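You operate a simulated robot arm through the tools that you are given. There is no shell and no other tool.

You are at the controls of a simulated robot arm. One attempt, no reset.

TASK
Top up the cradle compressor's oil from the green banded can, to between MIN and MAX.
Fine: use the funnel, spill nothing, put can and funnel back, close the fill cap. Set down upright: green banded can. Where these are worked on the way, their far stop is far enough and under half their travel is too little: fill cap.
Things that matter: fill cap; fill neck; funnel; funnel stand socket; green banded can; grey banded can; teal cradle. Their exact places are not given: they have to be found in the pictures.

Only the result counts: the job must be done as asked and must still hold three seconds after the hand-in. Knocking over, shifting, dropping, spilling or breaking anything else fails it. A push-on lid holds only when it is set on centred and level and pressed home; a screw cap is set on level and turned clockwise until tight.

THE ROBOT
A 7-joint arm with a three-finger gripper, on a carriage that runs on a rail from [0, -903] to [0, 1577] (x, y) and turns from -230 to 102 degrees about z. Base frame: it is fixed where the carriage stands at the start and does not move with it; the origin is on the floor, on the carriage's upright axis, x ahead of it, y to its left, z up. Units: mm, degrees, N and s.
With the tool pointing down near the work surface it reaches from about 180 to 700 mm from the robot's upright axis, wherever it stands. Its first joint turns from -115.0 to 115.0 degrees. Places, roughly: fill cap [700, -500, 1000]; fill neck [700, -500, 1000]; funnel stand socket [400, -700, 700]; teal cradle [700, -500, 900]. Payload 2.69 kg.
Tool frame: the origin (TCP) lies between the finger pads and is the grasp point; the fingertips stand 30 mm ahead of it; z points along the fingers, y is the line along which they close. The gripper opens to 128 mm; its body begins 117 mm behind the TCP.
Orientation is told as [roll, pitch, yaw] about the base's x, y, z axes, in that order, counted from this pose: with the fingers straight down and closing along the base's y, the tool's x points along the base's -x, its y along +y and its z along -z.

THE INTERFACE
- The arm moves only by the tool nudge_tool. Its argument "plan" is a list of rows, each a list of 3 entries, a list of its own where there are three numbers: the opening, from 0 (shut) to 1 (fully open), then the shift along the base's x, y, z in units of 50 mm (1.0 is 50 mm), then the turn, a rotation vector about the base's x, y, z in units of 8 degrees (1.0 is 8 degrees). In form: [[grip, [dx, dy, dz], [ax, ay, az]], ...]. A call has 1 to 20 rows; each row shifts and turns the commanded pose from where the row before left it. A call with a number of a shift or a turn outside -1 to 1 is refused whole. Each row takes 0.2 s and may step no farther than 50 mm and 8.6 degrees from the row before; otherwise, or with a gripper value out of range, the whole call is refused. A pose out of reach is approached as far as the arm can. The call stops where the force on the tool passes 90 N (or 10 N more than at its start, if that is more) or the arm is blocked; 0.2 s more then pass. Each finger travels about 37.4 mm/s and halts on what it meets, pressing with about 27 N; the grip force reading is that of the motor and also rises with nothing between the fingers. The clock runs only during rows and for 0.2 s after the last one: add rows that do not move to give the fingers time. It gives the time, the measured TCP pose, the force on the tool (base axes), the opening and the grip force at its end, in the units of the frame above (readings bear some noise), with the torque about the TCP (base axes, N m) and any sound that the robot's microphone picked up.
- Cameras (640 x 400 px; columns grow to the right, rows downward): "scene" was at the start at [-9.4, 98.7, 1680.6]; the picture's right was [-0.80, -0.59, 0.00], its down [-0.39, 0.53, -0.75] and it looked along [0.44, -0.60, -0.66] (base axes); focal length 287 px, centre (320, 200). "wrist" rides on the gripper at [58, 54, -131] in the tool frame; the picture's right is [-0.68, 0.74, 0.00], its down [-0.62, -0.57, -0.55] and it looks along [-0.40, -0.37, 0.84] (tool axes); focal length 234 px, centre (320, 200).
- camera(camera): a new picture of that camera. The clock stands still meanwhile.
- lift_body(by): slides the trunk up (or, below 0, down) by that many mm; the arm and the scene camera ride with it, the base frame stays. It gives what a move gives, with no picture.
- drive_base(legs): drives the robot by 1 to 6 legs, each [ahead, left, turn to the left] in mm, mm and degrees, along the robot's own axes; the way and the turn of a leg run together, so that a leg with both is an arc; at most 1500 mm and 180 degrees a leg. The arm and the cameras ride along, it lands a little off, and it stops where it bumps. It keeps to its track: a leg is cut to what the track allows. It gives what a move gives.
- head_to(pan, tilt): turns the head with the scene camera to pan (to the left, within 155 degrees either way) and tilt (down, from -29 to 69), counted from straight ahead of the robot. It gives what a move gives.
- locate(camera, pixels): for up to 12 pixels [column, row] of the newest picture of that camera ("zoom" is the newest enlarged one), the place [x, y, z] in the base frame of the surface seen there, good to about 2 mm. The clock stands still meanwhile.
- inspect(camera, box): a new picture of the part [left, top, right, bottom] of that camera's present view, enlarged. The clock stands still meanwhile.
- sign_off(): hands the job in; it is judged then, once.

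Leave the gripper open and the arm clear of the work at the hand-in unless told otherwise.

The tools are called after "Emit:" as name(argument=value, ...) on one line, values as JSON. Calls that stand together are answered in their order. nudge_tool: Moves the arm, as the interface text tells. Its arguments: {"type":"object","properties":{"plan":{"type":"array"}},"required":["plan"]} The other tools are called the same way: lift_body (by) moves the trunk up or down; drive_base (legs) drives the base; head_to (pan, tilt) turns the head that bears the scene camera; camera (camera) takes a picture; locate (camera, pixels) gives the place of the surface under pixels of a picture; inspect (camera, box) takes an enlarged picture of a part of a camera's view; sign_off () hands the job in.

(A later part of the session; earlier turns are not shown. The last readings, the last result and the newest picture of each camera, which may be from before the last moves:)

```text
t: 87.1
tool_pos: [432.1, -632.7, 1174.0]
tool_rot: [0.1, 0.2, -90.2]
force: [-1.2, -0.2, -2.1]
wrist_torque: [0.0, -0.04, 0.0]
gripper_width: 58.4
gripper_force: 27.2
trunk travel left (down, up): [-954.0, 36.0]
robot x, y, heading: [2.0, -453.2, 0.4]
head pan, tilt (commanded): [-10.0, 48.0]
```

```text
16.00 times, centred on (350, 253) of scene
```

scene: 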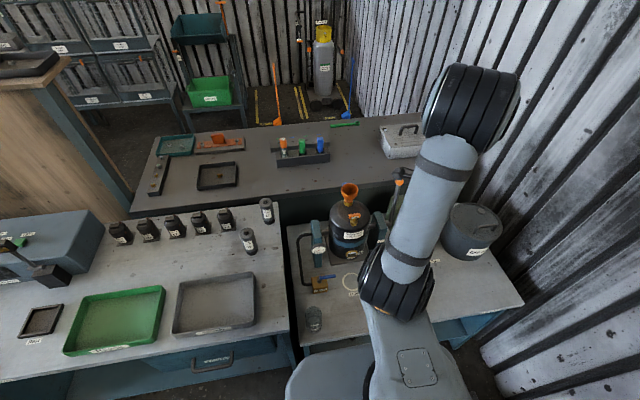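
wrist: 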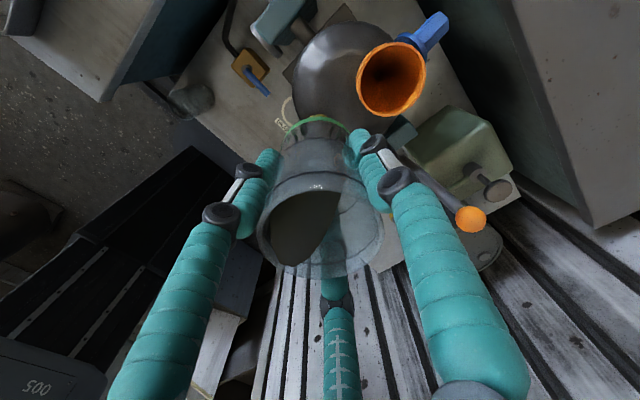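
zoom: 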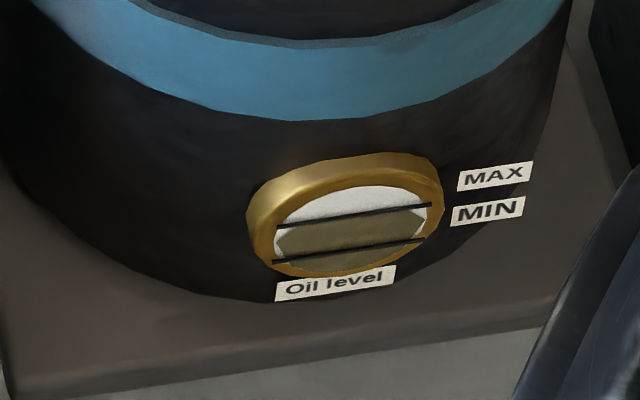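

The oil stands close below the MAX line. I need to know whether it is still rising (funnel draining), so I look into the funnel and let 3 s pass.

Emit:
inspect(camera="scene", box=[340, 175, 366, 210])

Emit:
nudge_tool(plan=[[0.35, [0, 0, 0], [0, 0, 0]], [0.35, [0, 0, 0], [0, 0, 0]], [0.35, [0, 0, 0], [0, 0, 0]], [0.35, [0, 0, 0], [0, 0, 0]], [0.35, [0, 0, 0], [0, 0, 0]], [0.35, [0, 0, 0], [0, 0, 0]], [0.35, [0, 0, 0], [0, 0, 0]], [0.35, [0, 0, 0], [0, 0, 0]], [0.35, [0, 0, 0], [0, 0, 0]], [0.35, [0, 0, 0], [0, 0, 0]], [0.35, [0, 0, 0], [0, 0, 0]], [0.35, [0, 0, 0], [0, 0, 0]], [0.35, [0, 0, 0], [0, 0, 0]], [0.35, [0, 0, 0], [0, 0, 0]], [0.35, [0, 0, 0], [0, 0, 0]]])

Emit:
inspect(camera="scene", box=[344, 248, 356, 258])

Emit:
locate(camera="zoom", pixels=[[350, 215], [350, 210], [350, 222], [350, 230], [350, 251], [300, 230], [400, 215], [300, 215], [350, 200], [420, 225]])

```text
11.43 times, centred on (353, 192) of scene
```

zoom: 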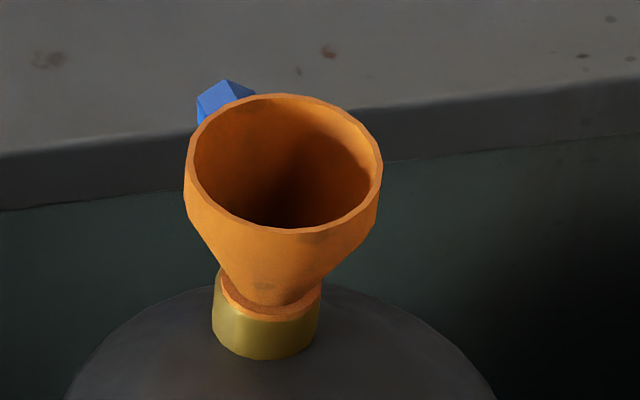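

```text
t: 90.3
tool_pos: [432.1, -632.6, 1174.5]
tool_rot: [0.0, 0.2, -90.1]
force: [-0.3, -0.5, -1.4]
wrist_torque: [-0.03, -0.03, 0.01]
gripper_width: 57.8
gripper_force: 26.8
trunk travel left (down, up): [-954.0, 36.0]
robot x, y, heading: [-4.6, -448.4, 0.3]
head pan, tilt (commanded): [-10.0, 48.0]
```

```text
16.00 times, centred on (350, 253) of scene
```

zoom: 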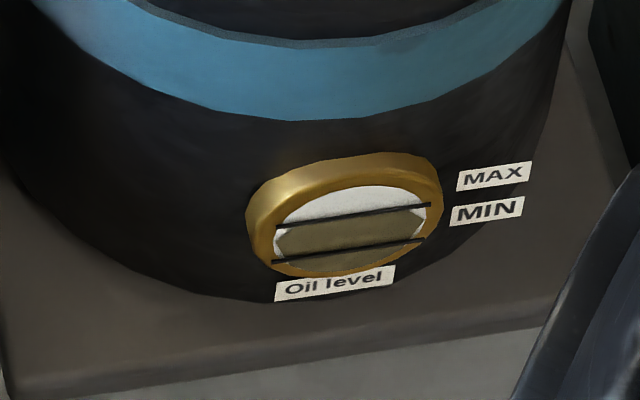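

```text
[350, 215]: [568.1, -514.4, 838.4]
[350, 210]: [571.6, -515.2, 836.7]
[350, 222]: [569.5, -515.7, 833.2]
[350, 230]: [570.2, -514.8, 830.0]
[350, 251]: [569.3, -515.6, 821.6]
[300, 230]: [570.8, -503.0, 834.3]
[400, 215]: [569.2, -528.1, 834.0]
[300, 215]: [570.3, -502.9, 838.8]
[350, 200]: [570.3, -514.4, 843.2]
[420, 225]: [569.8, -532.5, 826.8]
```

The level is stable: oil top z ≈ 834–835 on the dial (white at 836.7, MAX line 838, MIN 821) — between the marks. Now I return the can: lower the trunk 200 mm, then move above its old place.

Emit:
lift_body(by=-200)

Emit:
nudge_tool(plan=[[0.35, [-0.04, -0.4, -0.1], [0, 0, 0]], [0.35, [-0.1, -0.75, -0.1], [0, 0, 0]], [0.35, [-0.1, -0.75, 0], [0, 0, 0]], [0.35, [-0.1, -0.75, 0], [0, 0, 0]], [0.35, [-0.1, -0.75, 0], [0, 0, 0]], [0.35, [-0.1, -0.75, 0], [0, 0, 0]], [0.35, [-0.1, -0.75, 0], [0, 0, 0]], [0.35, [-0.1, -0.56, 0], [0, 0, 0]], [0.35, [-0.01, -0.2, 0], [0, 0, 0]], [0.35, [0, 0, 0], [0, 0, 0]], [0.35, [0, 0, 0], [0, 0, 0]]])

```text
t: 92.5
tool_pos: [432.2, -632.2, 974.5]
tool_rot: [0.0, 0.1, -90.2]
force: [-0.5, 1.4, -1.5]
wrist_torque: [0.03, -0.03, 0.0]
gripper_width: 57.8
gripper_force: 26.9
trunk travel left (down, up): [-754.0, 236.0]
robot x, y, heading: [3.4, -450.4, 0.4]
head pan, tilt (commanded): [-10.0, 48.0]
```

```text
t: 94.9
tool_pos: [395.3, -917.9, 964.6]
tool_rot: [0.1, 0.3, -90.2]
force: [0.3, 0.0, -1.1]
wrist_torque: [0.02, -0.02, -0.01]
gripper_width: 57.7
gripper_force: 26.8
trunk travel left (down, up): [-754.0, 236.0]
robot x, y, heading: [2.7, -447.4, 0.3]
head pan, tilt (commanded): [-10.0, 48.0]
```

Above the old spot. I descend to z ≈ 775 with a small y correction and look.

Emit:
nudge_tool(plan=[[0.35, [-0.01, 0.03, -0.6], [0, 0, 0]], [0.35, [0, 0, -0.8], [0, 0, 0]], [0.35, [0, 0, -0.8], [0, 0, 0]], [0.35, [0, 0, -0.8], [0, 0, 0]], [0.35, [0, 0, -0.8], [0, 0, 0]], [0.35, [0, 0, 0], [0, 0, 0]]])

Emit:
camera(camera="wrist")

```text
t: 96.3
tool_pos: [394.0, -915.4, 774.4]
tool_rot: [0.0, 0.1, -90.2]
force: [0.1, -0.3, -0.4]
wrist_torque: [0.07, 0.01, -0.02]
gripper_width: 57.6
gripper_force: 26.8
trunk travel left (down, up): [-754.0, 236.0]
robot x, y, heading: [-0.1, -445.0, 0.2]
head pan, tilt (commanded): [-10.0, 48.0]
```

```text
taken
```

wrist: 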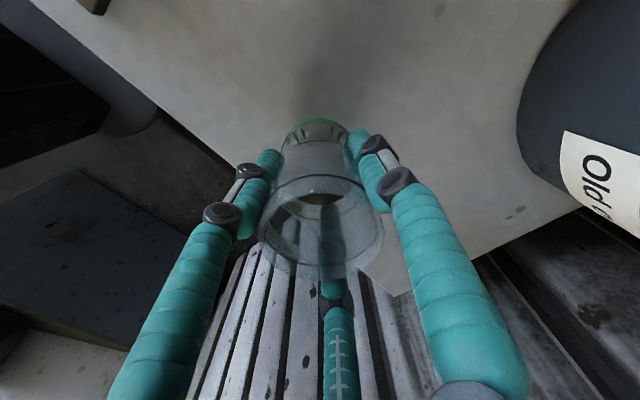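

I descend to z ≈ 760, then in 2 mm steps watching the upward force.

Emit:
nudge_tool(plan=[[0.35, [0, 0, -0.14], [0, 0, 0]], [0.35, [0, 0, -0.14], [0, 0, 0]], [0.35, [0, 0, -0.04], [0, 0, 0]], [0.35, [0, 0, 0], [0, 0, 0]]])

Emit:
nudge_tool(plan=[[0.35, [0, 0, -0.03], [0, 0, 0]], [0.35, [0, 0, -0.03], [0, 0, 0]], [0.35, [0, 0, 0], [0, 0, 0]]])

```text
t: 97.3
tool_pos: [393.3, -915.7, 759.6]
tool_rot: [0.0, 0.2, -90.2]
force: [-0.7, -0.5, -2.0]
wrist_torque: [0.02, 0.0, 0.03]
gripper_width: 57.6
gripper_force: 26.9
trunk travel left (down, up): [-754.0, 236.0]
robot x, y, heading: [-1.0, -451.1, 0.5]
head pan, tilt (commanded): [-10.0, 48.0]
```

```text
t: 98.1
tool_pos: [393.6, -914.7, 754.6]
tool_rot: [0.1, 0.2, -90.1]
force: [-0.1, -0.9, -2.2]
wrist_torque: [0.0, -0.01, 0.0]
gripper_width: 57.7
gripper_force: 26.7
trunk travel left (down, up): [-754.0, 236.0]
robot x, y, heading: [0.9, -451.9, 0.4]
head pan, tilt (commanded): [-10.0, 48.0]
```

Emit:
nudge_tool(plan=[[0.35, [0, 0, -0.03], [0, 0, 0]], [0.35, [0, 0, 0], [0, 0, 0]]])

Emit:
nudge_tool(plan=[[0.35, [0, 0, -0.03], [0, 0, 0]], [0.35, [0, 0, 0], [0, 0, 0]]])

```text
t: 98.7
tool_pos: [394.0, -913.5, 753.9]
tool_rot: [0.0, 0.0, -90.0]
force: [0.1, -0.2, -1.4]
wrist_torque: [0.0, -0.02, 0.01]
gripper_width: 57.4
gripper_force: 26.6
trunk travel left (down, up): [-754.0, 236.0]
robot x, y, heading: [-0.8, -448.9, 0.4]
head pan, tilt (commanded): [-10.0, 48.0]
```

```text
t: 99.3
tool_pos: [393.8, -913.6, 752.5]
tool_rot: [0.0, 0.1, -90.2]
force: [-0.1, 0.8, -1.5]
wrist_torque: [-0.02, 0.0, 0.03]
gripper_width: 57.4
gripper_force: 27.3
trunk travel left (down, up): [-754.0, 236.0]
robot x, y, heading: [2.0, -448.5, 0.2]
head pan, tilt (commanded): [-10.0, 48.0]
```

Still hanging (−1.5 N). I go on in 1.5 mm steps.

Emit:
nudge_tool(plan=[[0.35, [0, 0, -0.03], [0, 0, 0]], [0.35, [0, 0, 0], [0, 0, 0]]])

Emit:
nudge_tool(plan=[[0.35, [0, 0, -0.03], [0, 0, 0]], [0.35, [0, 0, 0], [0, 0, 0]]])

```text
t: 99.9
tool_pos: [393.4, -913.9, 752.0]
tool_rot: [0.2, 0.1, -90.2]
force: [-1.3, 1.4, 6.3]
wrist_torque: [-0.11, 0.09, -0.01]
gripper_width: 57.7
gripper_force: 27.4
trunk travel left (down, up): [-754.0, 236.0]
robot x, y, heading: [-0.7, -447.6, 0.3]
head pan, tilt (commanded): [-10.0, 48.0]
```

```text
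t: 100.5
tool_pos: [394.9, -913.7, 750.7]
tool_rot: [0.1, 0.1, -90.1]
force: [0.9, 2.5, 15.8]
wrist_torque: [-0.35, 0.09, 0.03]
gripper_width: 57.5
gripper_force: 27.1
trunk travel left (down, up): [-754.0, 236.0]
robot x, y, heading: [2.4, -447.7, 0.3]
head pan, tilt (commanded): [-10.0, 48.0]
```

The can stands on the bench (15.8 N). I ease up 1 mm and open the gripper.

Emit:
nudge_tool(plan=[[0.35, [0, 0, 0.02], [0, 0, 0]], [0.35, [0, 0, 0], [0, 0, 0]], [0.5, [0, 0, 0], [0, 0, 0]], [0.65, [0, 0, 0], [0, 0, 0]], [0.8, [0, 0, 0], [0, 0, 0]], [0.8, [0, 0, 0], [0, 0, 0]], [0.8, [0, 0, 0], [0, 0, 0]], [0.8, [0, 0, 0], [0, 0, 0]]])

Emit:
camera(camera="wrist")

```text
t: 102.3
tool_pos: [394.5, -914.7, 750.2]
tool_rot: [-0.1, 0.1, -90.1]
force: [-0.1, -0.2, -0.4]
wrist_torque: [-0.03, -0.01, 0.01]
gripper_width: 102.6
gripper_force: 0.1
trunk travel left (down, up): [-754.0, 236.0]
robot x, y, heading: [-0.8, -449.7, 0.3]
head pan, tilt (commanded): [-10.0, 48.0]
```

```text
taken
```

wrist: 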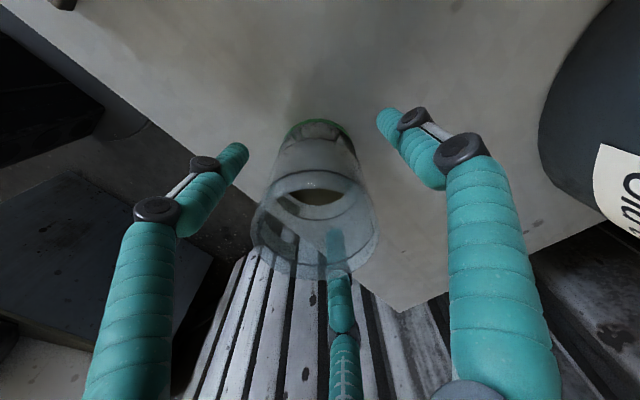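

The can stands free. I rise straight up 200 mm and check it.

Emit:
nudge_tool(plan=[[0.8, [0, 0, 0.4], [0, 0, 0]], [0.8, [0, 0, 0.8], [0, 0, 0]], [0.8, [0, 0, 0.9], [0, 0, 0]], [0.8, [0, 0, 0.9], [0, 0, 0]], [0.8, [0, 0, 1], [0, 0, 0]], [0.8, [0, 0, 0], [0, 0, 0]]])

Emit:
inspect(camera="wrist", box=[280, 80, 360, 160])

Emit:
locate(camera="zoom", pixels=[[320, 180], [250, 80], [320, 40], [400, 90], [320, 230], [300, 200]])

```text
t: 103.7
tool_pos: [395.2, -915.4, 947.7]
tool_rot: [-0.1, 0.3, -90.1]
force: [0.3, 0.5, 0.0]
wrist_torque: [-0.02, 0.01, -0.01]
gripper_width: 102.4
gripper_force: 0.0
trunk travel left (down, up): [-754.0, 236.0]
robot x, y, heading: [1.6, -446.8, 0.4]
head pan, tilt (commanded): [-10.0, 48.0]
```

```text
5.00 times, centred on (320, 120) of wrist
```

zoom: 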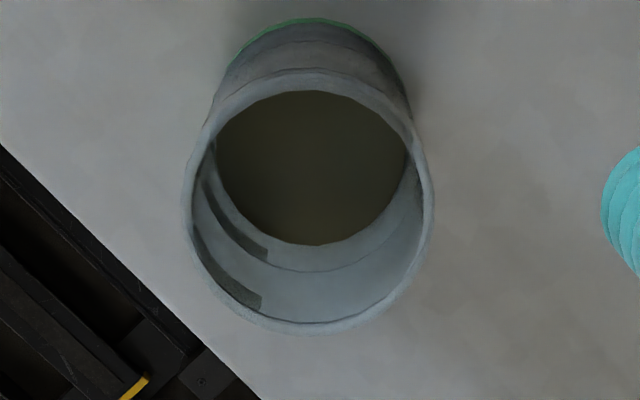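

```text
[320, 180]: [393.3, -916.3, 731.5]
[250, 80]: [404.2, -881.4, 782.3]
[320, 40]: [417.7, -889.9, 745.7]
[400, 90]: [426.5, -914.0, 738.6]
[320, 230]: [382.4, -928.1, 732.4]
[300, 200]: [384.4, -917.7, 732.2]
```

The can stands upright with oil at z≈732 (about 87 ml poured). Now the funnel: I move back to (430, −632, 970), yawing +60° to −30°, then raise the trunk 200 mm.

Emit:
nudge_tool(plan=[[0.66, [0.088, 0.7, 0.06], [0, 0, 0.94]], [0.66, [0.088, 0.7, 0.06], [0, 0, 0.94]], [0.66, [0.088, 0.7, 0.06], [0, 0, 0.94]], [0.66, [0.088, 0.7, 0.06], [0, 0, 0.94]], [0.66, [0.088, 0.7, 0.06], [0, 0, 0.94]], [0.66, [0.088, 0.7, 0.06], [0, 0, 0.94]], [0.66, [0.088, 0.7, 0.06], [0, 0, 0.94]], [0.66, [0.088, 0.7, 0.06], [0, 0, 0.94]], [0.66, [0, 0, 0], [0, 0, 0]]])

Emit:
lift_body(by=200)

```text
t: 105.7
tool_pos: [428.3, -633.6, 975.1]
tool_rot: [0.1, 0.2, -29.9]
force: [0.0, 0.4, 0.3]
wrist_torque: [0.02, 0.04, -0.01]
gripper_width: 84.6
gripper_force: 0.2
trunk travel left (down, up): [-754.0, 236.0]
robot x, y, heading: [1.6, -448.3, 0.0]
head pan, tilt (commanded): [-10.0, 48.0]
```

```text
t: 107.8
tool_pos: [428.4, -633.2, 1175.8]
tool_rot: [-0.1, 0.3, -30.0]
force: [-0.9, -0.4, 0.4]
wrist_torque: [0.01, 0.02, 0.03]
gripper_width: 84.2
gripper_force: 0.3
trunk travel left (down, up): [-954.0, 36.0]
robot x, y, heading: [1.6, -449.4, -0.0]
head pan, tilt (commanded): [-10.0, 48.0]
```

Next I move above the funnel at (685.6, −513.7, 1150).

Emit:
nudge_tool(plan=[[0.66, [0.686, 0.432, -0.06], [0, 0, 0]], [0.66, [0.686, 0.432, -0.06], [0, 0, 0]], [0.66, [0.686, 0.432, -0.06], [0, 0, 0]], [0.66, [0.686, 0.432, -0.06], [0, 0, 0]], [0.66, [0.686, 0.432, -0.06], [0, 0, 0]], [0.66, [0.571, 0.077, -0.07], [0, 0, 0]], [0.66, [0.571, 0.077, -0.07], [0, 0, 0]], [0.66, [0.571, 0.077, -0.07], [0, 0, 0]], [0.66, [0, 0, 0], [0, 0, 0]], [0.66, [0, 0, 0], [0, 0, 0]]])

Emit:
camera(camera="wrist")

Emit:
inspect(camera="scene", box=[335, 160, 385, 220])

```text
t: 110.0
tool_pos: [685.7, -511.5, 1151.4]
tool_rot: [0.0, 0.1, -30.0]
force: [0.3, 0.1, -0.5]
wrist_torque: [0.0, 0.04, 0.03]
gripper_width: 84.2
gripper_force: 0.0
trunk travel left (down, up): [-954.0, 36.0]
robot x, y, heading: [-1.6, -451.8, 0.2]
head pan, tilt (commanded): [-10.0, 48.0]
```

```text
taken
```

wrist: 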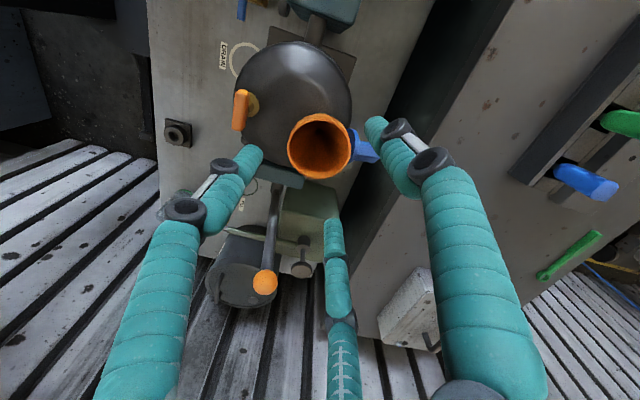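

```text
6.67 times, centred on (360, 190) of scene
```

zoom: 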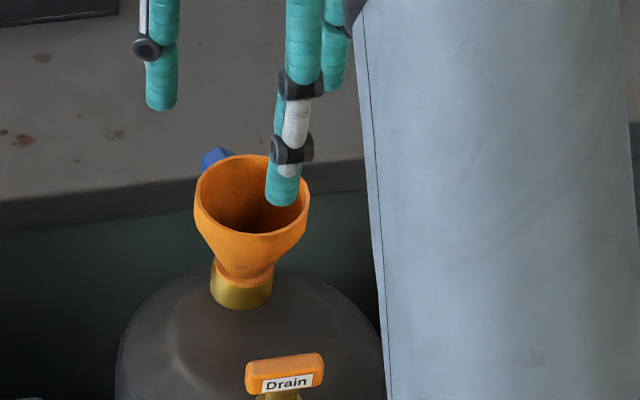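

I verify the funnel rim in the wrist picture before descending.

Emit:
inspect(camera="wrist", box=[275, 100, 365, 190])

Emit:
locate(camera="zoom", pixels=[[186, 205], [450, 215], [320, 62], [320, 347], [225, 300], [415, 305], [210, 120], [430, 130]])

```text
4.44 times, centred on (320, 145) of wrist
```

zoom: 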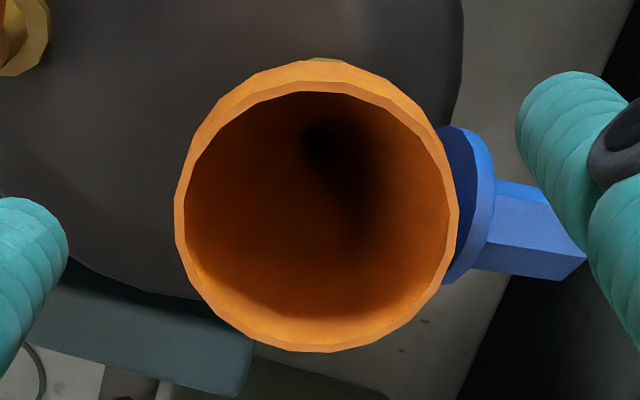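

```text
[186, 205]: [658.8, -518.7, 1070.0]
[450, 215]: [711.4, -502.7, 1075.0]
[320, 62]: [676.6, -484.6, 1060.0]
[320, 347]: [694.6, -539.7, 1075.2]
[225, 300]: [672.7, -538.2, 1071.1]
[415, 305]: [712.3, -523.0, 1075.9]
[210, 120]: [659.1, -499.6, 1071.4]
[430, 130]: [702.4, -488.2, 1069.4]
```

The funnel centre ≈ (685.3, −512.8) is in line with the TCP. I descend to z ≈ 1066 and close on the collar.

Emit:
nudge_tool(plan=[[0.66, [0, -0.01, -0.6], [0, 0, 0]], [0.66, [0, 0, -0.6], [0, 0, 0]], [0.66, [0, 0, -0.5], [0, 0, 0]], [0.66, [0, 0, 0], [0, 0, 0]], [0.3, [0, 0, 0], [0, 0, 0]], [0.3, [0, 0, 0], [0, 0, 0]], [0.3, [0, 0, 0], [0, 0, 0]], [0.3, [0, 0, 0], [0, 0, 0]], [0.3, [0, 0, 0], [0, 0, 0]], [0.3, [0, 0, 0], [0, 0, 0]]])

Emit:
inspect(camera="scene", box=[335, 160, 385, 220])

```text
t: 112.2
tool_pos: [684.5, -514.5, 1066.6]
tool_rot: [0.1, 0.2, -29.9]
force: [0.1, 0.1, 0.5]
wrist_torque: [-0.01, 0.0, 0.0]
gripper_width: 56.5
gripper_force: 27.2
trunk travel left (down, up): [-954.0, 36.0]
robot x, y, heading: [-0.7, -452.8, 0.3]
head pan, tilt (commanded): [-10.0, 48.0]
```

```text
6.67 times, centred on (360, 190) of scene
```

zoom: 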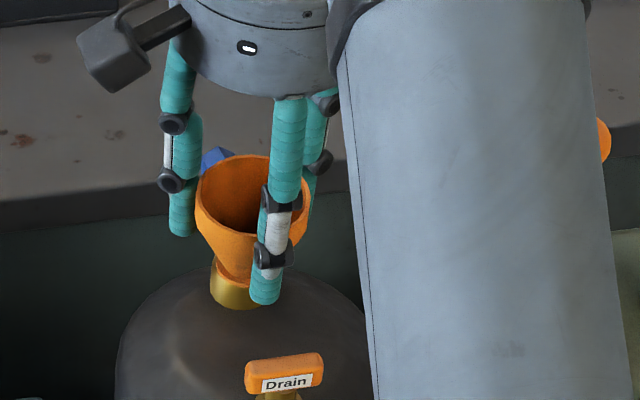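

Gripped at 56.5 mm. I lift the funnel straight up 65 mm.

Emit:
nudge_tool(plan=[[0.3, [0, 0, 0.2], [0, 0, 0]], [0.3, [0, 0, 0.3], [0, 0, 0]], [0.3, [0, 0, 0.4], [0, 0, 0]], [0.3, [0, 0, 0.4], [0, 0, 0]], [0.3, [0, 0, 0], [0, 0, 0]]])

Emit:
inspect(camera="scene", box=[335, 160, 385, 220])

```text
t: 113.4
tool_pos: [686.0, -514.7, 1131.9]
tool_rot: [0.0, 0.3, -30.0]
force: [-0.3, 0.0, 0.3]
wrist_torque: [0.02, 0.06, -0.03]
gripper_width: 56.5
gripper_force: 27.0
trunk travel left (down, up): [-954.0, 36.0]
robot x, y, heading: [-0.0, -452.2, 0.2]
head pan, tilt (commanded): [-10.0, 48.0]
```

```text
6.67 times, centred on (360, 190) of scene
```

zoom: 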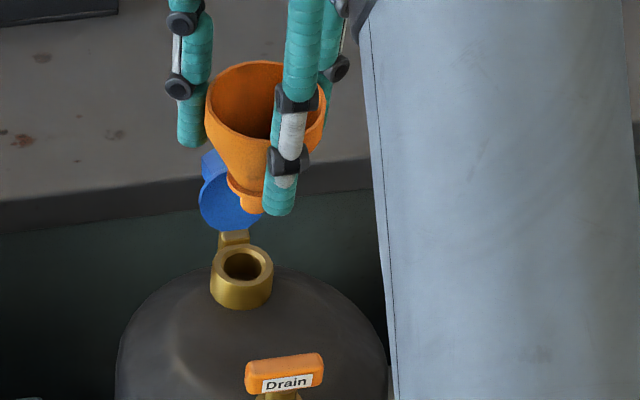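

The funnel is out cleanly. I retract to (430, −632, 1140) and lower the trunk 200 mm.

Emit:
nudge_tool(plan=[[0.3, [-0.573, -0.107, 0.053], [0, 0, 0]], [0.3, [-0.573, -0.107, 0.053], [0, 0, 0]], [0.3, [-0.573, -0.107, 0.053], [0, 0, 0]], [0.3, [-0.68, -0.408, 0], [0, 0, 0]], [0.3, [-0.68, -0.408, 0], [0, 0, 0]], [0.3, [-0.68, -0.408, 0], [0, 0, 0]], [0.3, [-0.68, -0.408, 0], [0, 0, 0]], [0.3, [-0.68, -0.408, 0], [0, 0, 0]], [0.3, [0, 0, 0], [0, 0, 0]]])

Emit:
lift_body(by=-200)

```text
t: 115.4
tool_pos: [429.5, -629.9, 1138.6]
tool_rot: [0.0, 0.1, -29.9]
force: [0.0, -0.2, -1.2]
wrist_torque: [0.01, 0.02, 0.03]
gripper_width: 56.5
gripper_force: 26.7
trunk travel left (down, up): [-954.0, 36.0]
robot x, y, heading: [2.0, -450.1, 0.3]
head pan, tilt (commanded): [-10.0, 48.0]
```

```text
t: 117.6
tool_pos: [429.0, -630.6, 938.8]
tool_rot: [0.0, 0.2, -30.0]
force: [-1.0, 0.3, 0.5]
wrist_torque: [0.03, 0.01, 0.01]
gripper_width: 56.3
gripper_force: 27.2
trunk travel left (down, up): [-754.0, 236.0]
robot x, y, heading: [-3.3, -452.6, 0.3]
head pan, tilt (commanded): [-10.0, 48.0]
```

I move above the stand to (381, −711, 836), the same pose as just after pick-up, and compare the wrist picture with the earlier one.

Emit:
nudge_tool(plan=[[0.3, [-0.24, -0.404, -0.4], [0, 0, 0]], [0.3, [-0.24, -0.404, -0.4], [0, 0, 0]], [0.3, [-0.24, -0.404, -0.4], [0, 0, 0]], [0.3, [-0.24, -0.404, -0.4], [0, 0, 0]], [0.3, [0, 0, -0.45], [0, 0, 0]], [0.3, [0, 0, 0], [0, 0, 0]], [0.3, [0, 0, 0], [0, 0, 0]]])

Emit:
inspect(camera="wrist", box=[285, 85, 365, 155])

Emit:
locate(camera="zoom", pixels=[[165, 290], [410, 265], [285, 183], [225, 295], [352, 285], [285, 242], [187, 65], [485, 170], [110, 365]])

```text
t: 119.2
tool_pos: [380.3, -711.8, 835.1]
tool_rot: [0.0, 0.2, -30.1]
force: [0.2, -0.4, -0.4]
wrist_torque: [0.0, 0.02, 0.02]
gripper_width: 56.3
gripper_force: 26.9
trunk travel left (down, up): [-754.0, 236.0]
robot x, y, heading: [0.4, -449.2, 0.3]
head pan, tilt (commanded): [-10.0, 48.0]
```

```text
5.71 times, centred on (325, 120) of wrist
```

zoom: 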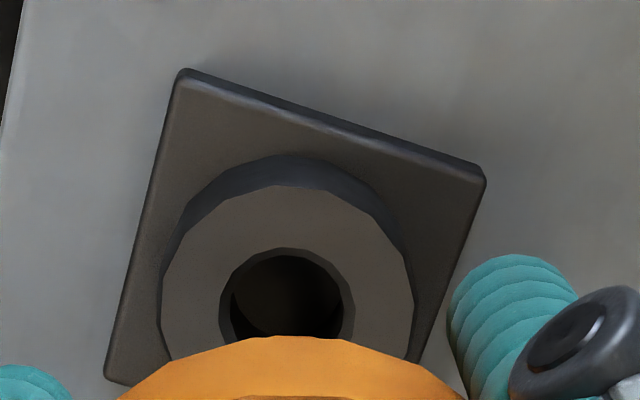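

```text
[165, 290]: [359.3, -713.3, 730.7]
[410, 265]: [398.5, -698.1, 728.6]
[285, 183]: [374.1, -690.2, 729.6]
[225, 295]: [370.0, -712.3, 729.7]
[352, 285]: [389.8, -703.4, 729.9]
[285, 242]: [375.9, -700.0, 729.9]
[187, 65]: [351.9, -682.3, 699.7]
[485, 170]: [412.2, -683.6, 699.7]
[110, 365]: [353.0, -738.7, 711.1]
```

The stand appears only ~1 mm off compared with pick-up. I apply (+0.3, −1) mm and lower: 835 → 778.

Emit:
nudge_tool(plan=[[0.3, [0.006, -0.02, -0.4], [0, 0, 0]], [0.3, [0, 0, -0.3], [0, 0, 0]], [0.3, [0, 0, -0.2], [0, 0, 0]], [0.3, [0, 0, -0.2], [0, 0, 0]], [0.3, [0, 0, 0], [0, 0, 0]]])

Emit:
camera(camera="wrist")

```text
t: 120.4
tool_pos: [382.0, -712.1, 781.3]
tool_rot: [0.0, 0.2, -30.0]
force: [0.0, 0.5, 0.0]
wrist_torque: [0.01, -0.01, 0.0]
gripper_width: 56.1
gripper_force: 26.8
trunk travel left (down, up): [-754.0, 236.0]
robot x, y, heading: [-0.4, -449.7, 0.4]
head pan, tilt (commanded): [-10.0, 48.0]
```

```text
taken
```

wrist: 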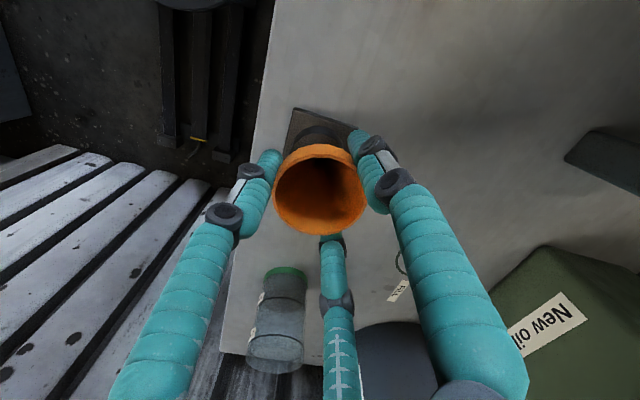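

The stem is in the socket without resistance. I lower in small steps until it seats.

Emit:
nudge_tool(plan=[[0.3, [0, 0, -0.05], [0, 0, 0]], [0.3, [0, 0, 0], [0, 0, 0]]])

Emit:
nudge_tool(plan=[[0.3, [0, 0, -0.04], [0, 0, 0]], [0.3, [0, 0, 0], [0, 0, 0]]])

```text
t: 121.0
tool_pos: [381.5, -711.8, 778.2]
tool_rot: [0.0, 0.1, -30.0]
force: [0.2, 1.1, -1.1]
wrist_torque: [0.0, 0.02, -0.03]
gripper_width: 56.2
gripper_force: 26.8
trunk travel left (down, up): [-754.0, 236.0]
robot x, y, heading: [1.8, -446.4, 0.3]
head pan, tilt (commanded): [-10.0, 48.0]
```

```text
t: 121.6
tool_pos: [381.3, -712.5, 777.9]
tool_rot: [-0.1, 0.1, -30.0]
force: [-0.2, -0.4, -1.1]
wrist_torque: [0.02, -0.02, 0.01]
gripper_width: 56.2
gripper_force: 27.0
trunk travel left (down, up): [-754.0, 236.0]
robot x, y, heading: [-1.6, -446.7, 0.4]
head pan, tilt (commanded): [-10.0, 48.0]
```

Emit:
nudge_tool(plan=[[0.3, [0, 0, -0.03], [0, 0, 0]], [0.3, [0, 0, 0], [0, 0, 0]]])

Emit:
nudge_tool(plan=[[0.3, [0, 0, -0.03], [0, 0, 0]], [0.3, [0, 0, 0], [0, 0, 0]]])

```text
t: 122.2
tool_pos: [381.7, -711.1, 776.5]
tool_rot: [0.0, 0.1, -30.1]
force: [-1.0, 0.1, 8.0]
wrist_torque: [-0.04, 0.06, -0.04]
gripper_width: 56.3
gripper_force: 27.2
trunk travel left (down, up): [-754.0, 236.0]
robot x, y, heading: [2.7, -453.3, 0.3]
head pan, tilt (commanded): [-10.0, 48.0]
```

```text
t: 122.8
tool_pos: [380.5, -711.8, 776.0]
tool_rot: [0.0, -0.1, -30.1]
force: [0.3, -1.0, 22.9]
wrist_torque: [-0.04, -0.05, -0.01]
gripper_width: 56.4
gripper_force: 26.7
trunk travel left (down, up): [-754.0, 236.0]
robot x, y, heading: [2.1, -449.0, 0.7]
head pan, tilt (commanded): [-10.0, 48.0]
```

Seated (22.9 N). I ease up 1 mm, open, then rise straight up and check.

Emit:
nudge_tool(plan=[[0.3, [0, 0, 0.025], [0, 0, 0]], [0.5, [0, 0, 0], [0, 0, 0]], [0.7, [0, 0, 0], [0, 0, 0]], [0.7, [0, 0, 0], [0, 0, 0]], [0.7, [0, 0, 0], [0, 0, 0]], [0.7, [0, 0, 0], [0, 0, 0]], [0.7, [0, 0, 0.4], [0, 0, 0]], [0.7, [0, 0, 0.8], [0, 0, 0]], [0.7, [0, 0, 1], [0, 0, 0]], [0.7, [0, 0, 1], [0, 0, 0]], [0.7, [0, 0, 0], [0, 0, 0]]])

Emit:
inspect(camera="wrist", box=[290, 75, 350, 155])

Emit:
locate(camera="zoom", pixels=[[197, 225], [427, 235], [312, 350], [315, 100], [250, 320], [375, 330]])

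```text
t: 125.2
tool_pos: [380.5, -711.6, 934.9]
tool_rot: [0.0, 0.2, -29.9]
force: [0.3, -0.2, -1.3]
wrist_torque: [0.01, 0.03, 0.03]
gripper_width: 89.6
gripper_force: 0.0
trunk travel left (down, up): [-754.0, 236.0]
robot x, y, heading: [-3.9, -447.6, 0.4]
head pan, tilt (commanded): [-10.0, 48.0]
```

```text
5.00 times, centred on (320, 115) of wrist
```

zoom: 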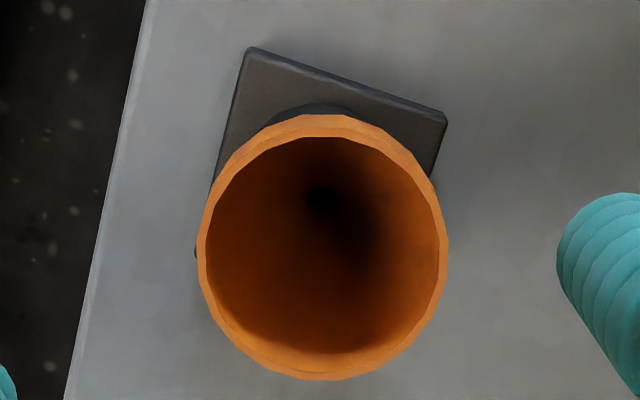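

```text
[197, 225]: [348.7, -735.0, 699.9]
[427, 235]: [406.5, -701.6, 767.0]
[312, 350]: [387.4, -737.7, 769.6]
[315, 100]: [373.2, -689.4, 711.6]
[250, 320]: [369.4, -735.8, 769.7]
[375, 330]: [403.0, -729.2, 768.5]
```

The funnel is back in its stand, level. While the arm is here, I check the sight glass again from this lower camera height (less parallax).

Emit:
camera(camera="scene")

```text
taken
```

scene: 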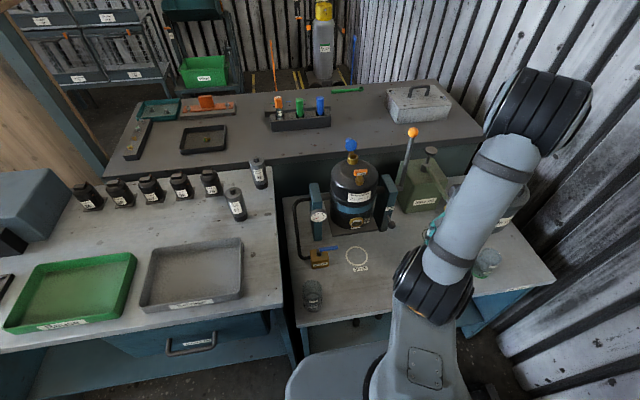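

Emit:
inspect(camera="scene", box=[346, 214, 366, 230])

Emit:
locate(camera="zoom", pixels=[[320, 180], [320, 190], [320, 200], [320, 210], [320, 220], [320, 230], [320, 240]])

```text
16.00 times, centred on (356, 222) of scene
```

zoom: 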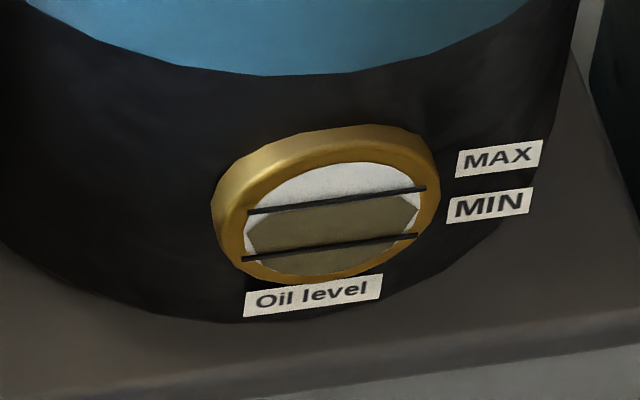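

```text
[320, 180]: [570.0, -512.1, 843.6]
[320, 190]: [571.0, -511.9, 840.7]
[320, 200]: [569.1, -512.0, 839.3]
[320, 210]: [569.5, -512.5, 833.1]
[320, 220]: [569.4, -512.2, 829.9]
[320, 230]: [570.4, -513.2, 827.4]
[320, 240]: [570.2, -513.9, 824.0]
```

The oil's top edge lies just under the MAX line (dial z ≈ 834–835 vs MAX 838, MIN 821): within the marks. Now the cap: I go to (430, −632, 975) with yaw −90° (thumb toward +x), gripper fully open, and raise the trunk 200 mm.

Emit:
nudge_tool(plan=[[1, [0.124, 0.2, 0.1], [0, 0, -0.94]], [1, [0.124, 0.2, 0.1], [0, 0, -0.94]], [1, [0.124, 0.2, 0.1], [0, 0, -0.94]], [1, [0.124, 0.2, 0.1], [0, 0, -0.94]], [1, [0.124, 0.2, 0.1], [0, 0, -0.94]], [1, [0.124, 0.2, 0.1], [0, 0, -0.94]], [1, [0.124, 0.2, 0.1], [0, 0, -0.94]], [1, [0.124, 0.2, 0.1], [0, 0, -0.93]], [1, [0, 0, 0], [0, 0, 0]]])

Emit:
lift_body(by=200)

```text
t: 127.2
tool_pos: [429.2, -631.2, 977.0]
tool_rot: [0.0, 0.3, -90.1]
force: [0.9, 0.9, 0.4]
wrist_torque: [0.03, -0.02, 0.02]
gripper_width: 128.2
gripper_force: 0.0
trunk travel left (down, up): [-754.0, 236.0]
robot x, y, heading: [-0.2, -449.3, 0.3]
head pan, tilt (commanded): [-10.0, 48.0]
```

```text
t: 129.4
tool_pos: [429.1, -631.3, 1175.9]
tool_rot: [0.0, 0.2, -90.1]
force: [0.9, -0.7, 0.1]
wrist_torque: [0.03, 0.02, 0.0]
gripper_width: 128.3
gripper_force: 0.0
trunk travel left (down, up): [-954.0, 36.0]
robot x, y, heading: [0.2, -447.2, 0.4]
head pan, tilt (commanded): [-10.0, 48.0]
```

I move to (600, −515, 1175), then to (700, −512, 1160) with a 10° forward tilt.

Emit:
nudge_tool(plan=[[1, [0.683, 0.465, 0], [0, 0, 0]], [1, [0.683, 0.465, 0], [0, 0, 0]], [1, [0.683, 0.465, 0], [0, 0, 0]], [1, [0.683, 0.465, 0], [0, 0, 0]], [1, [0.683, 0.465, 0], [0, 0, 0]], [1, [0.667, 0.017, -0.1], [0, -0.42, 0]], [1, [0.667, 0.017, -0.1], [0, -0.42, 0]], [1, [0.667, 0.017, -0.1], [0, -0.41, 0]], [1, [0, 0, 0], [0, 0, 0]], [1, [0, 0, 0], [0, 0, 0]]])

Emit:
camera(camera="wrist")

Emit:
camera(camera="scene")

```text
t: 131.6
tool_pos: [703.4, -512.9, 1161.0]
tool_rot: [9.9, 0.1, -90.0]
force: [1.3, 1.1, 0.5]
wrist_torque: [-0.03, -0.01, -0.02]
gripper_width: 127.8
gripper_force: 0.1
trunk travel left (down, up): [-954.0, 36.0]
robot x, y, heading: [1.3, -450.1, 0.1]
head pan, tilt (commanded): [-10.0, 48.0]
```

```text
taken
```

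wrist: 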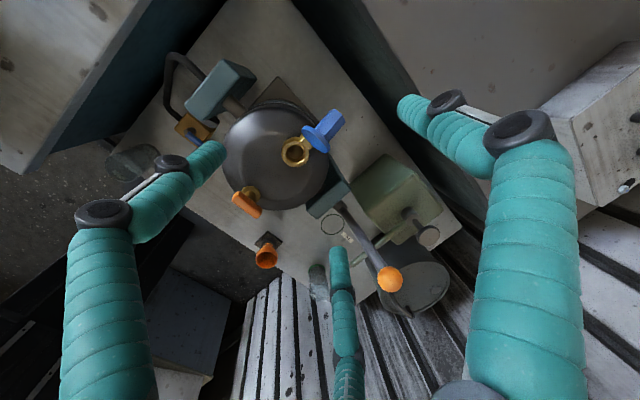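

```text
taken
```

scene: 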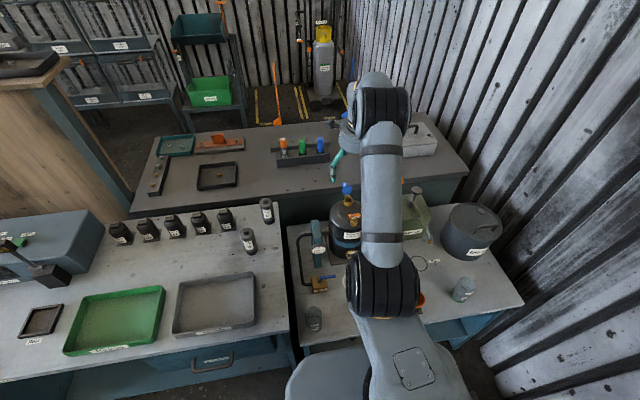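

Reach is fine. I locate the knob end in the wrist view to confirm the thumb (expected inner side x≈770) will come down behind it.

Emit:
inspect(camera="wrist", box=[280, 80, 440, 180])

Emit:
locate(camera="zoom", pixels=[[258, 138], [250, 120], [235, 160], [180, 190], [110, 200], [480, 75], [500, 120], [530, 160]])

```text
4.00 times, centred on (360, 130) of wrist
```

zoom: 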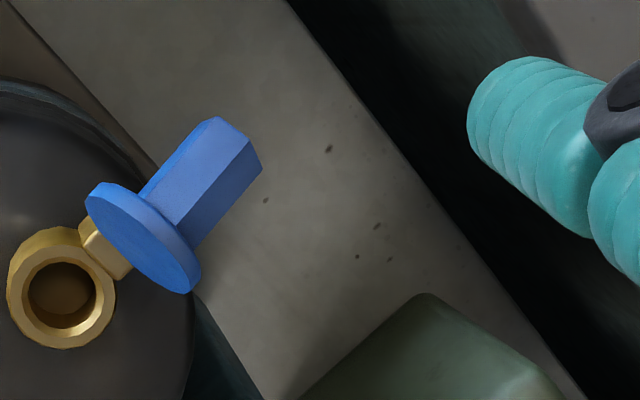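

```text
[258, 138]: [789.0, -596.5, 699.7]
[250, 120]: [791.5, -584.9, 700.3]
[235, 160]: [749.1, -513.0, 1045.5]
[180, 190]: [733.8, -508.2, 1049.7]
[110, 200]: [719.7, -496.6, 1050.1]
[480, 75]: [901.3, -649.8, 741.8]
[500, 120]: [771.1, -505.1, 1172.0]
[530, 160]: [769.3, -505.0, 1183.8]
```

The thumb's inner side is at x≈770, the knob end at x≈752: about 15 mm of clearance. I descend 109 mm.

Emit:
nudge_tool(plan=[[1, [0, 0, -0.7], [0, 0, 0]], [1, [0, 0, -0.7], [0, 0, 0]], [1, [0, 0, -0.5], [0, 0, 0]], [1, [0, 0, -0.28], [0, 0, 0]], [1, [0, 0, 0], [0, 0, 0]]])

Emit:
camera(camera="wrist")

Emit:
inspect(camera="scene", box=[320, 150, 380, 220])

```text
t: 132.8
tool_pos: [701.4, -511.7, 1051.7]
tool_rot: [10.0, 0.2, -90.0]
force: [-0.1, 0.0, 0.1]
wrist_torque: [-0.03, -0.02, 0.02]
gripper_width: 128.0
gripper_force: 0.1
trunk travel left (down, up): [-954.0, 36.0]
robot x, y, heading: [0.8, -453.4, 0.6]
head pan, tilt (commanded): [-10.0, 48.0]
```

```text
taken
```

wrist: 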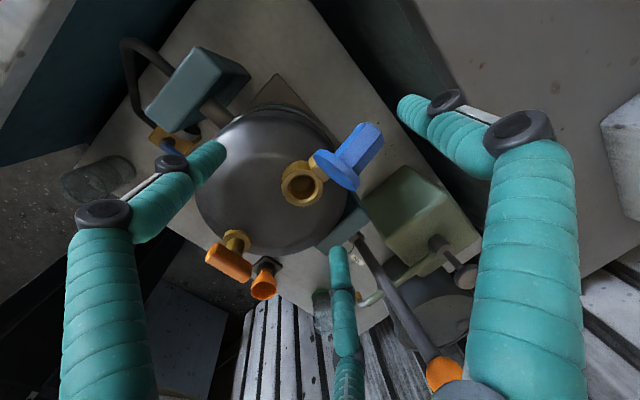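

```text
5.71 times, centred on (350, 185) of scene
```

zoom: 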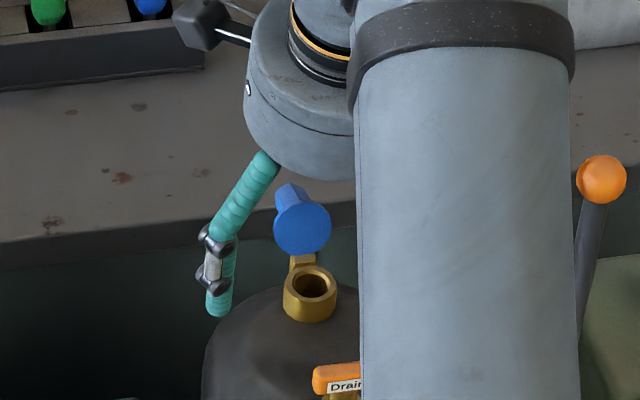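

The thumb is behind the knob, other fingers clear. I pull toward −x in small steps, 30 mm first, and look.

Emit:
nudge_tool(plan=[[1, [-0.2, 0, 0], [0, 0, 0]], [1, [-0.2, 0, 0], [0, 0, 0]], [1, [-0.2, 0, 0], [0, 0, 0]], [1, [0, 0, 0], [0, 0, 0]]])

Emit:
inspect(camera="wrist", box=[260, 60, 460, 220])

Emit:
inspect(camera="scene", box=[320, 150, 380, 220])

```text
t: 133.8
tool_pos: [673.4, -510.4, 1053.8]
tool_rot: [10.3, 0.1, -90.1]
force: [5.8, 1.2, 6.2]
wrist_torque: [0.0, -0.42, 0.13]
gripper_width: 128.3
gripper_force: 0.1
trunk travel left (down, up): [-954.0, 36.0]
robot x, y, heading: [-0.0, -449.2, 0.2]
head pan, tilt (commanded): [-10.0, 48.0]
```

```text
2.50 times, centred on (360, 140) of wrist
```

zoom: 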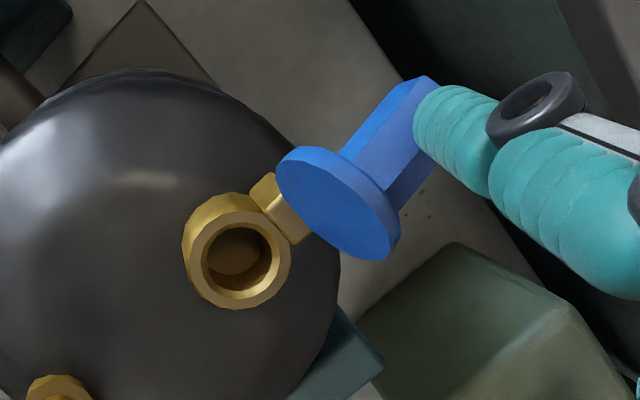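

```text
5.71 times, centred on (350, 185) of scene
```

zoom: 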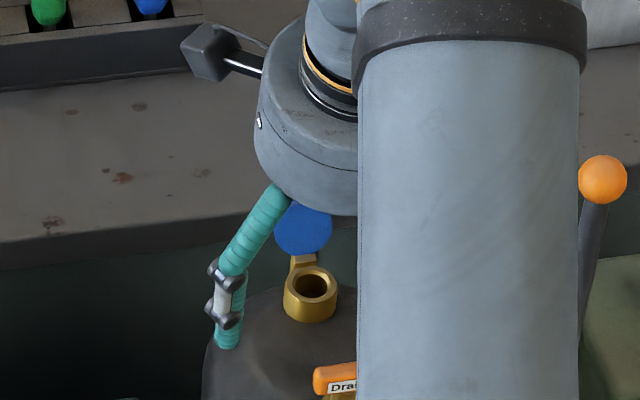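

The thumb tip rides on the knob's upper corner (reaction up and +x), so it is too high. I back off 28 mm, reduce the tilt to 5° and lower 12 mm so that the thumb's inner side meets the knob end.

Emit:
nudge_tool(plan=[[1, [0.3, 0, 0], [0, 0, 0]], [1, [0.3, 0, 0], [0, 0, 0]], [1, [0, 0, -0.1], [0, 0.6, 0]], [1, [0, 0, -0.14], [0, 0, 0]], [1, [0, 0, 0], [0, 0, 0]]])

Emit:
inspect(camera="wrist", box=[180, 60, 460, 300])

```text
t: 135.0
tool_pos: [700.2, -512.2, 1039.8]
tool_rot: [5.2, 0.2, -90.1]
force: [0.6, -0.2, -0.3]
wrist_torque: [0.01, -0.04, 0.01]
gripper_width: 128.0
gripper_force: 0.1
trunk travel left (down, up): [-954.0, 36.0]
robot x, y, heading: [0.1, -452.6, 0.3]
head pan, tilt (commanded): [-10.0, 48.0]
```

```text
1.67 times, centred on (320, 180) of wrist
```

zoom: 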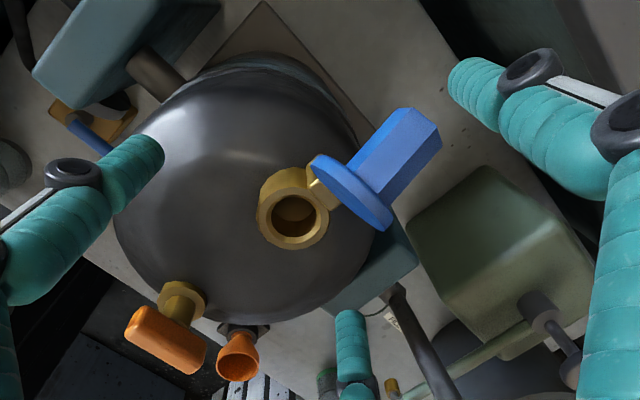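

Clear of contact. I pull toward −x again, 30 mm in small steps.

Emit:
nudge_tool(plan=[[1, [-0.2, 0, 0], [0, 0, 0]], [1, [-0.2, 0, 0], [0, 0, 0]], [1, [-0.2, 0, 0], [0, 0, 0]], [1, [0, 0, 0], [0, 0, 0]]])

Emit:
inspect(camera="wrist", box=[260, 60, 460, 220])

Emit:
inspect(camera="scene", box=[320, 150, 380, 220])

```text
t: 136.0
tool_pos: [677.4, -511.9, 1040.8]
tool_rot: [5.9, -0.1, -89.9]
force: [21.2, 2.9, 12.7]
wrist_torque: [-0.03, -0.79, 0.23]
gripper_width: 128.1
gripper_force: 0.3
trunk travel left (down, up): [-954.0, 36.0]
robot x, y, heading: [-1.2, -448.9, 0.2]
head pan, tilt (commanded): [-10.0, 48.0]
```

```text
2.50 times, centred on (360, 140) of wrist
```

zoom: 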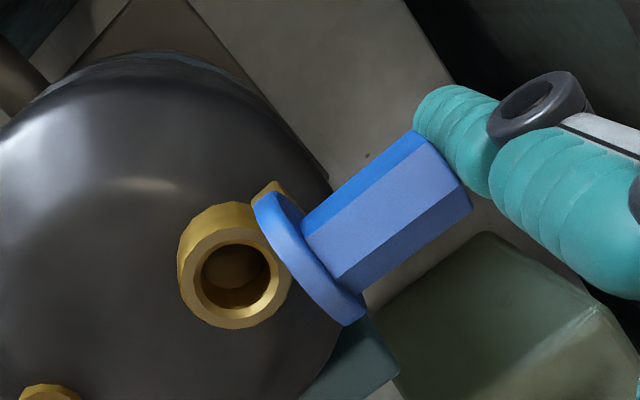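

```text
5.71 times, centred on (350, 185) of scene
```

zoom: 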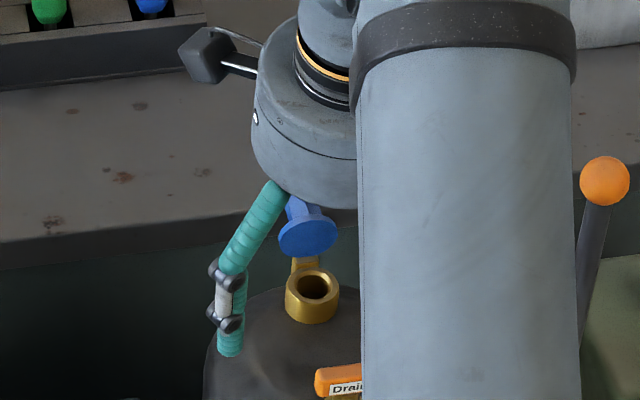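

The cap is swinging up now (reaction 21 N in x, 13 N in z). I follow the arc: −x with a little +z.

Emit:
nudge_tool(plan=[[1, [-0.15, 0, 0.1], [0, 0, 0]], [1, [-0.15, 0, 0.1], [0, 0, 0]], [1, [-0.2, 0, 0.06], [0, 0, 0]], [1, [0, 0, 0], [0, 0, 0]]])

Emit:
inspect(camera="wrist", box=[260, 60, 460, 220])

Emit:
inspect(camera="scene", box=[320, 150, 380, 220])

```text
t: 137.0
tool_pos: [644.3, -514.0, 1052.3]
tool_rot: [5.1, 0.2, -90.2]
force: [-0.1, -0.7, -0.9]
wrist_torque: [-0.01, 0.0, 0.0]
gripper_width: 127.9
gripper_force: 0.0
trunk travel left (down, up): [-954.0, 36.0]
robot x, y, heading: [-1.3, -447.6, 0.2]
head pan, tilt (commanded): [-10.0, 48.0]
```

```text
2.50 times, centred on (360, 140) of wrist
```

zoom: 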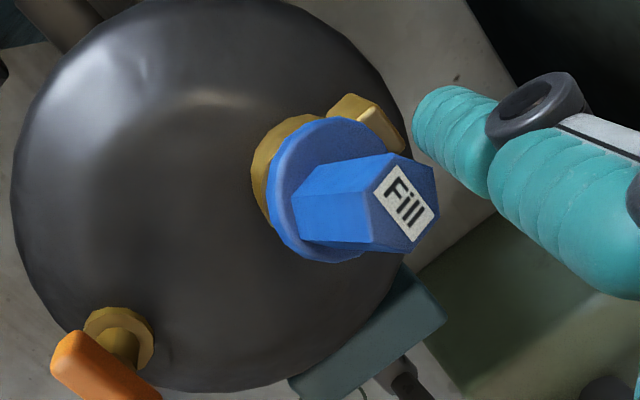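

```text
5.71 times, centred on (350, 185) of scene
```

zoom: 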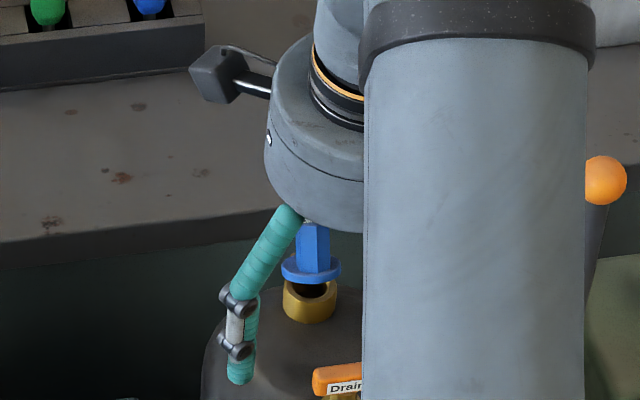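

The cap has swung over and appears almost closed with a small gap. I wait a moment and look again.

Emit:
nudge_tool(plan=[[1, [0, 0, 0], [0, 0, 0]], [1, [0, 0, 0], [0, 0, 0]]])

Emit:
inspect(camera="scene", box=[335, 175, 375, 215])

Emit:
locate(camera="zoom", pixels=[[230, 120], [190, 200], [280, 205], [235, 220], [235, 260], [225, 80]])

```text
t: 137.6
tool_pos: [645.4, -512.4, 1052.7]
tool_rot: [5.2, 0.3, -90.0]
force: [-0.3, -0.3, 0.6]
wrist_torque: [0.01, -0.01, 0.04]
gripper_width: 127.7
gripper_force: 0.1
trunk travel left (down, up): [-954.0, 36.0]
robot x, y, heading: [-1.1, -452.3, 0.6]
head pan, tilt (commanded): [-10.0, 48.0]
```

```text
10.00 times, centred on (355, 195) of scene
```

zoom: 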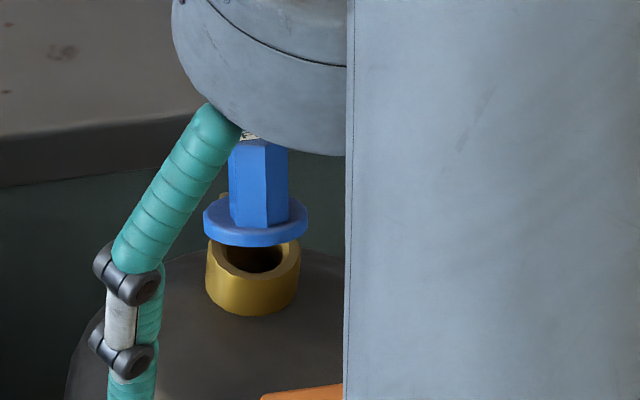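

```text
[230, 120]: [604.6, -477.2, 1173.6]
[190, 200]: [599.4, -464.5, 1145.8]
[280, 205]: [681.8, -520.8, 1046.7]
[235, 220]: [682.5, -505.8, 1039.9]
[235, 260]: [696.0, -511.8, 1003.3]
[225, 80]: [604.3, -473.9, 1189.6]
```

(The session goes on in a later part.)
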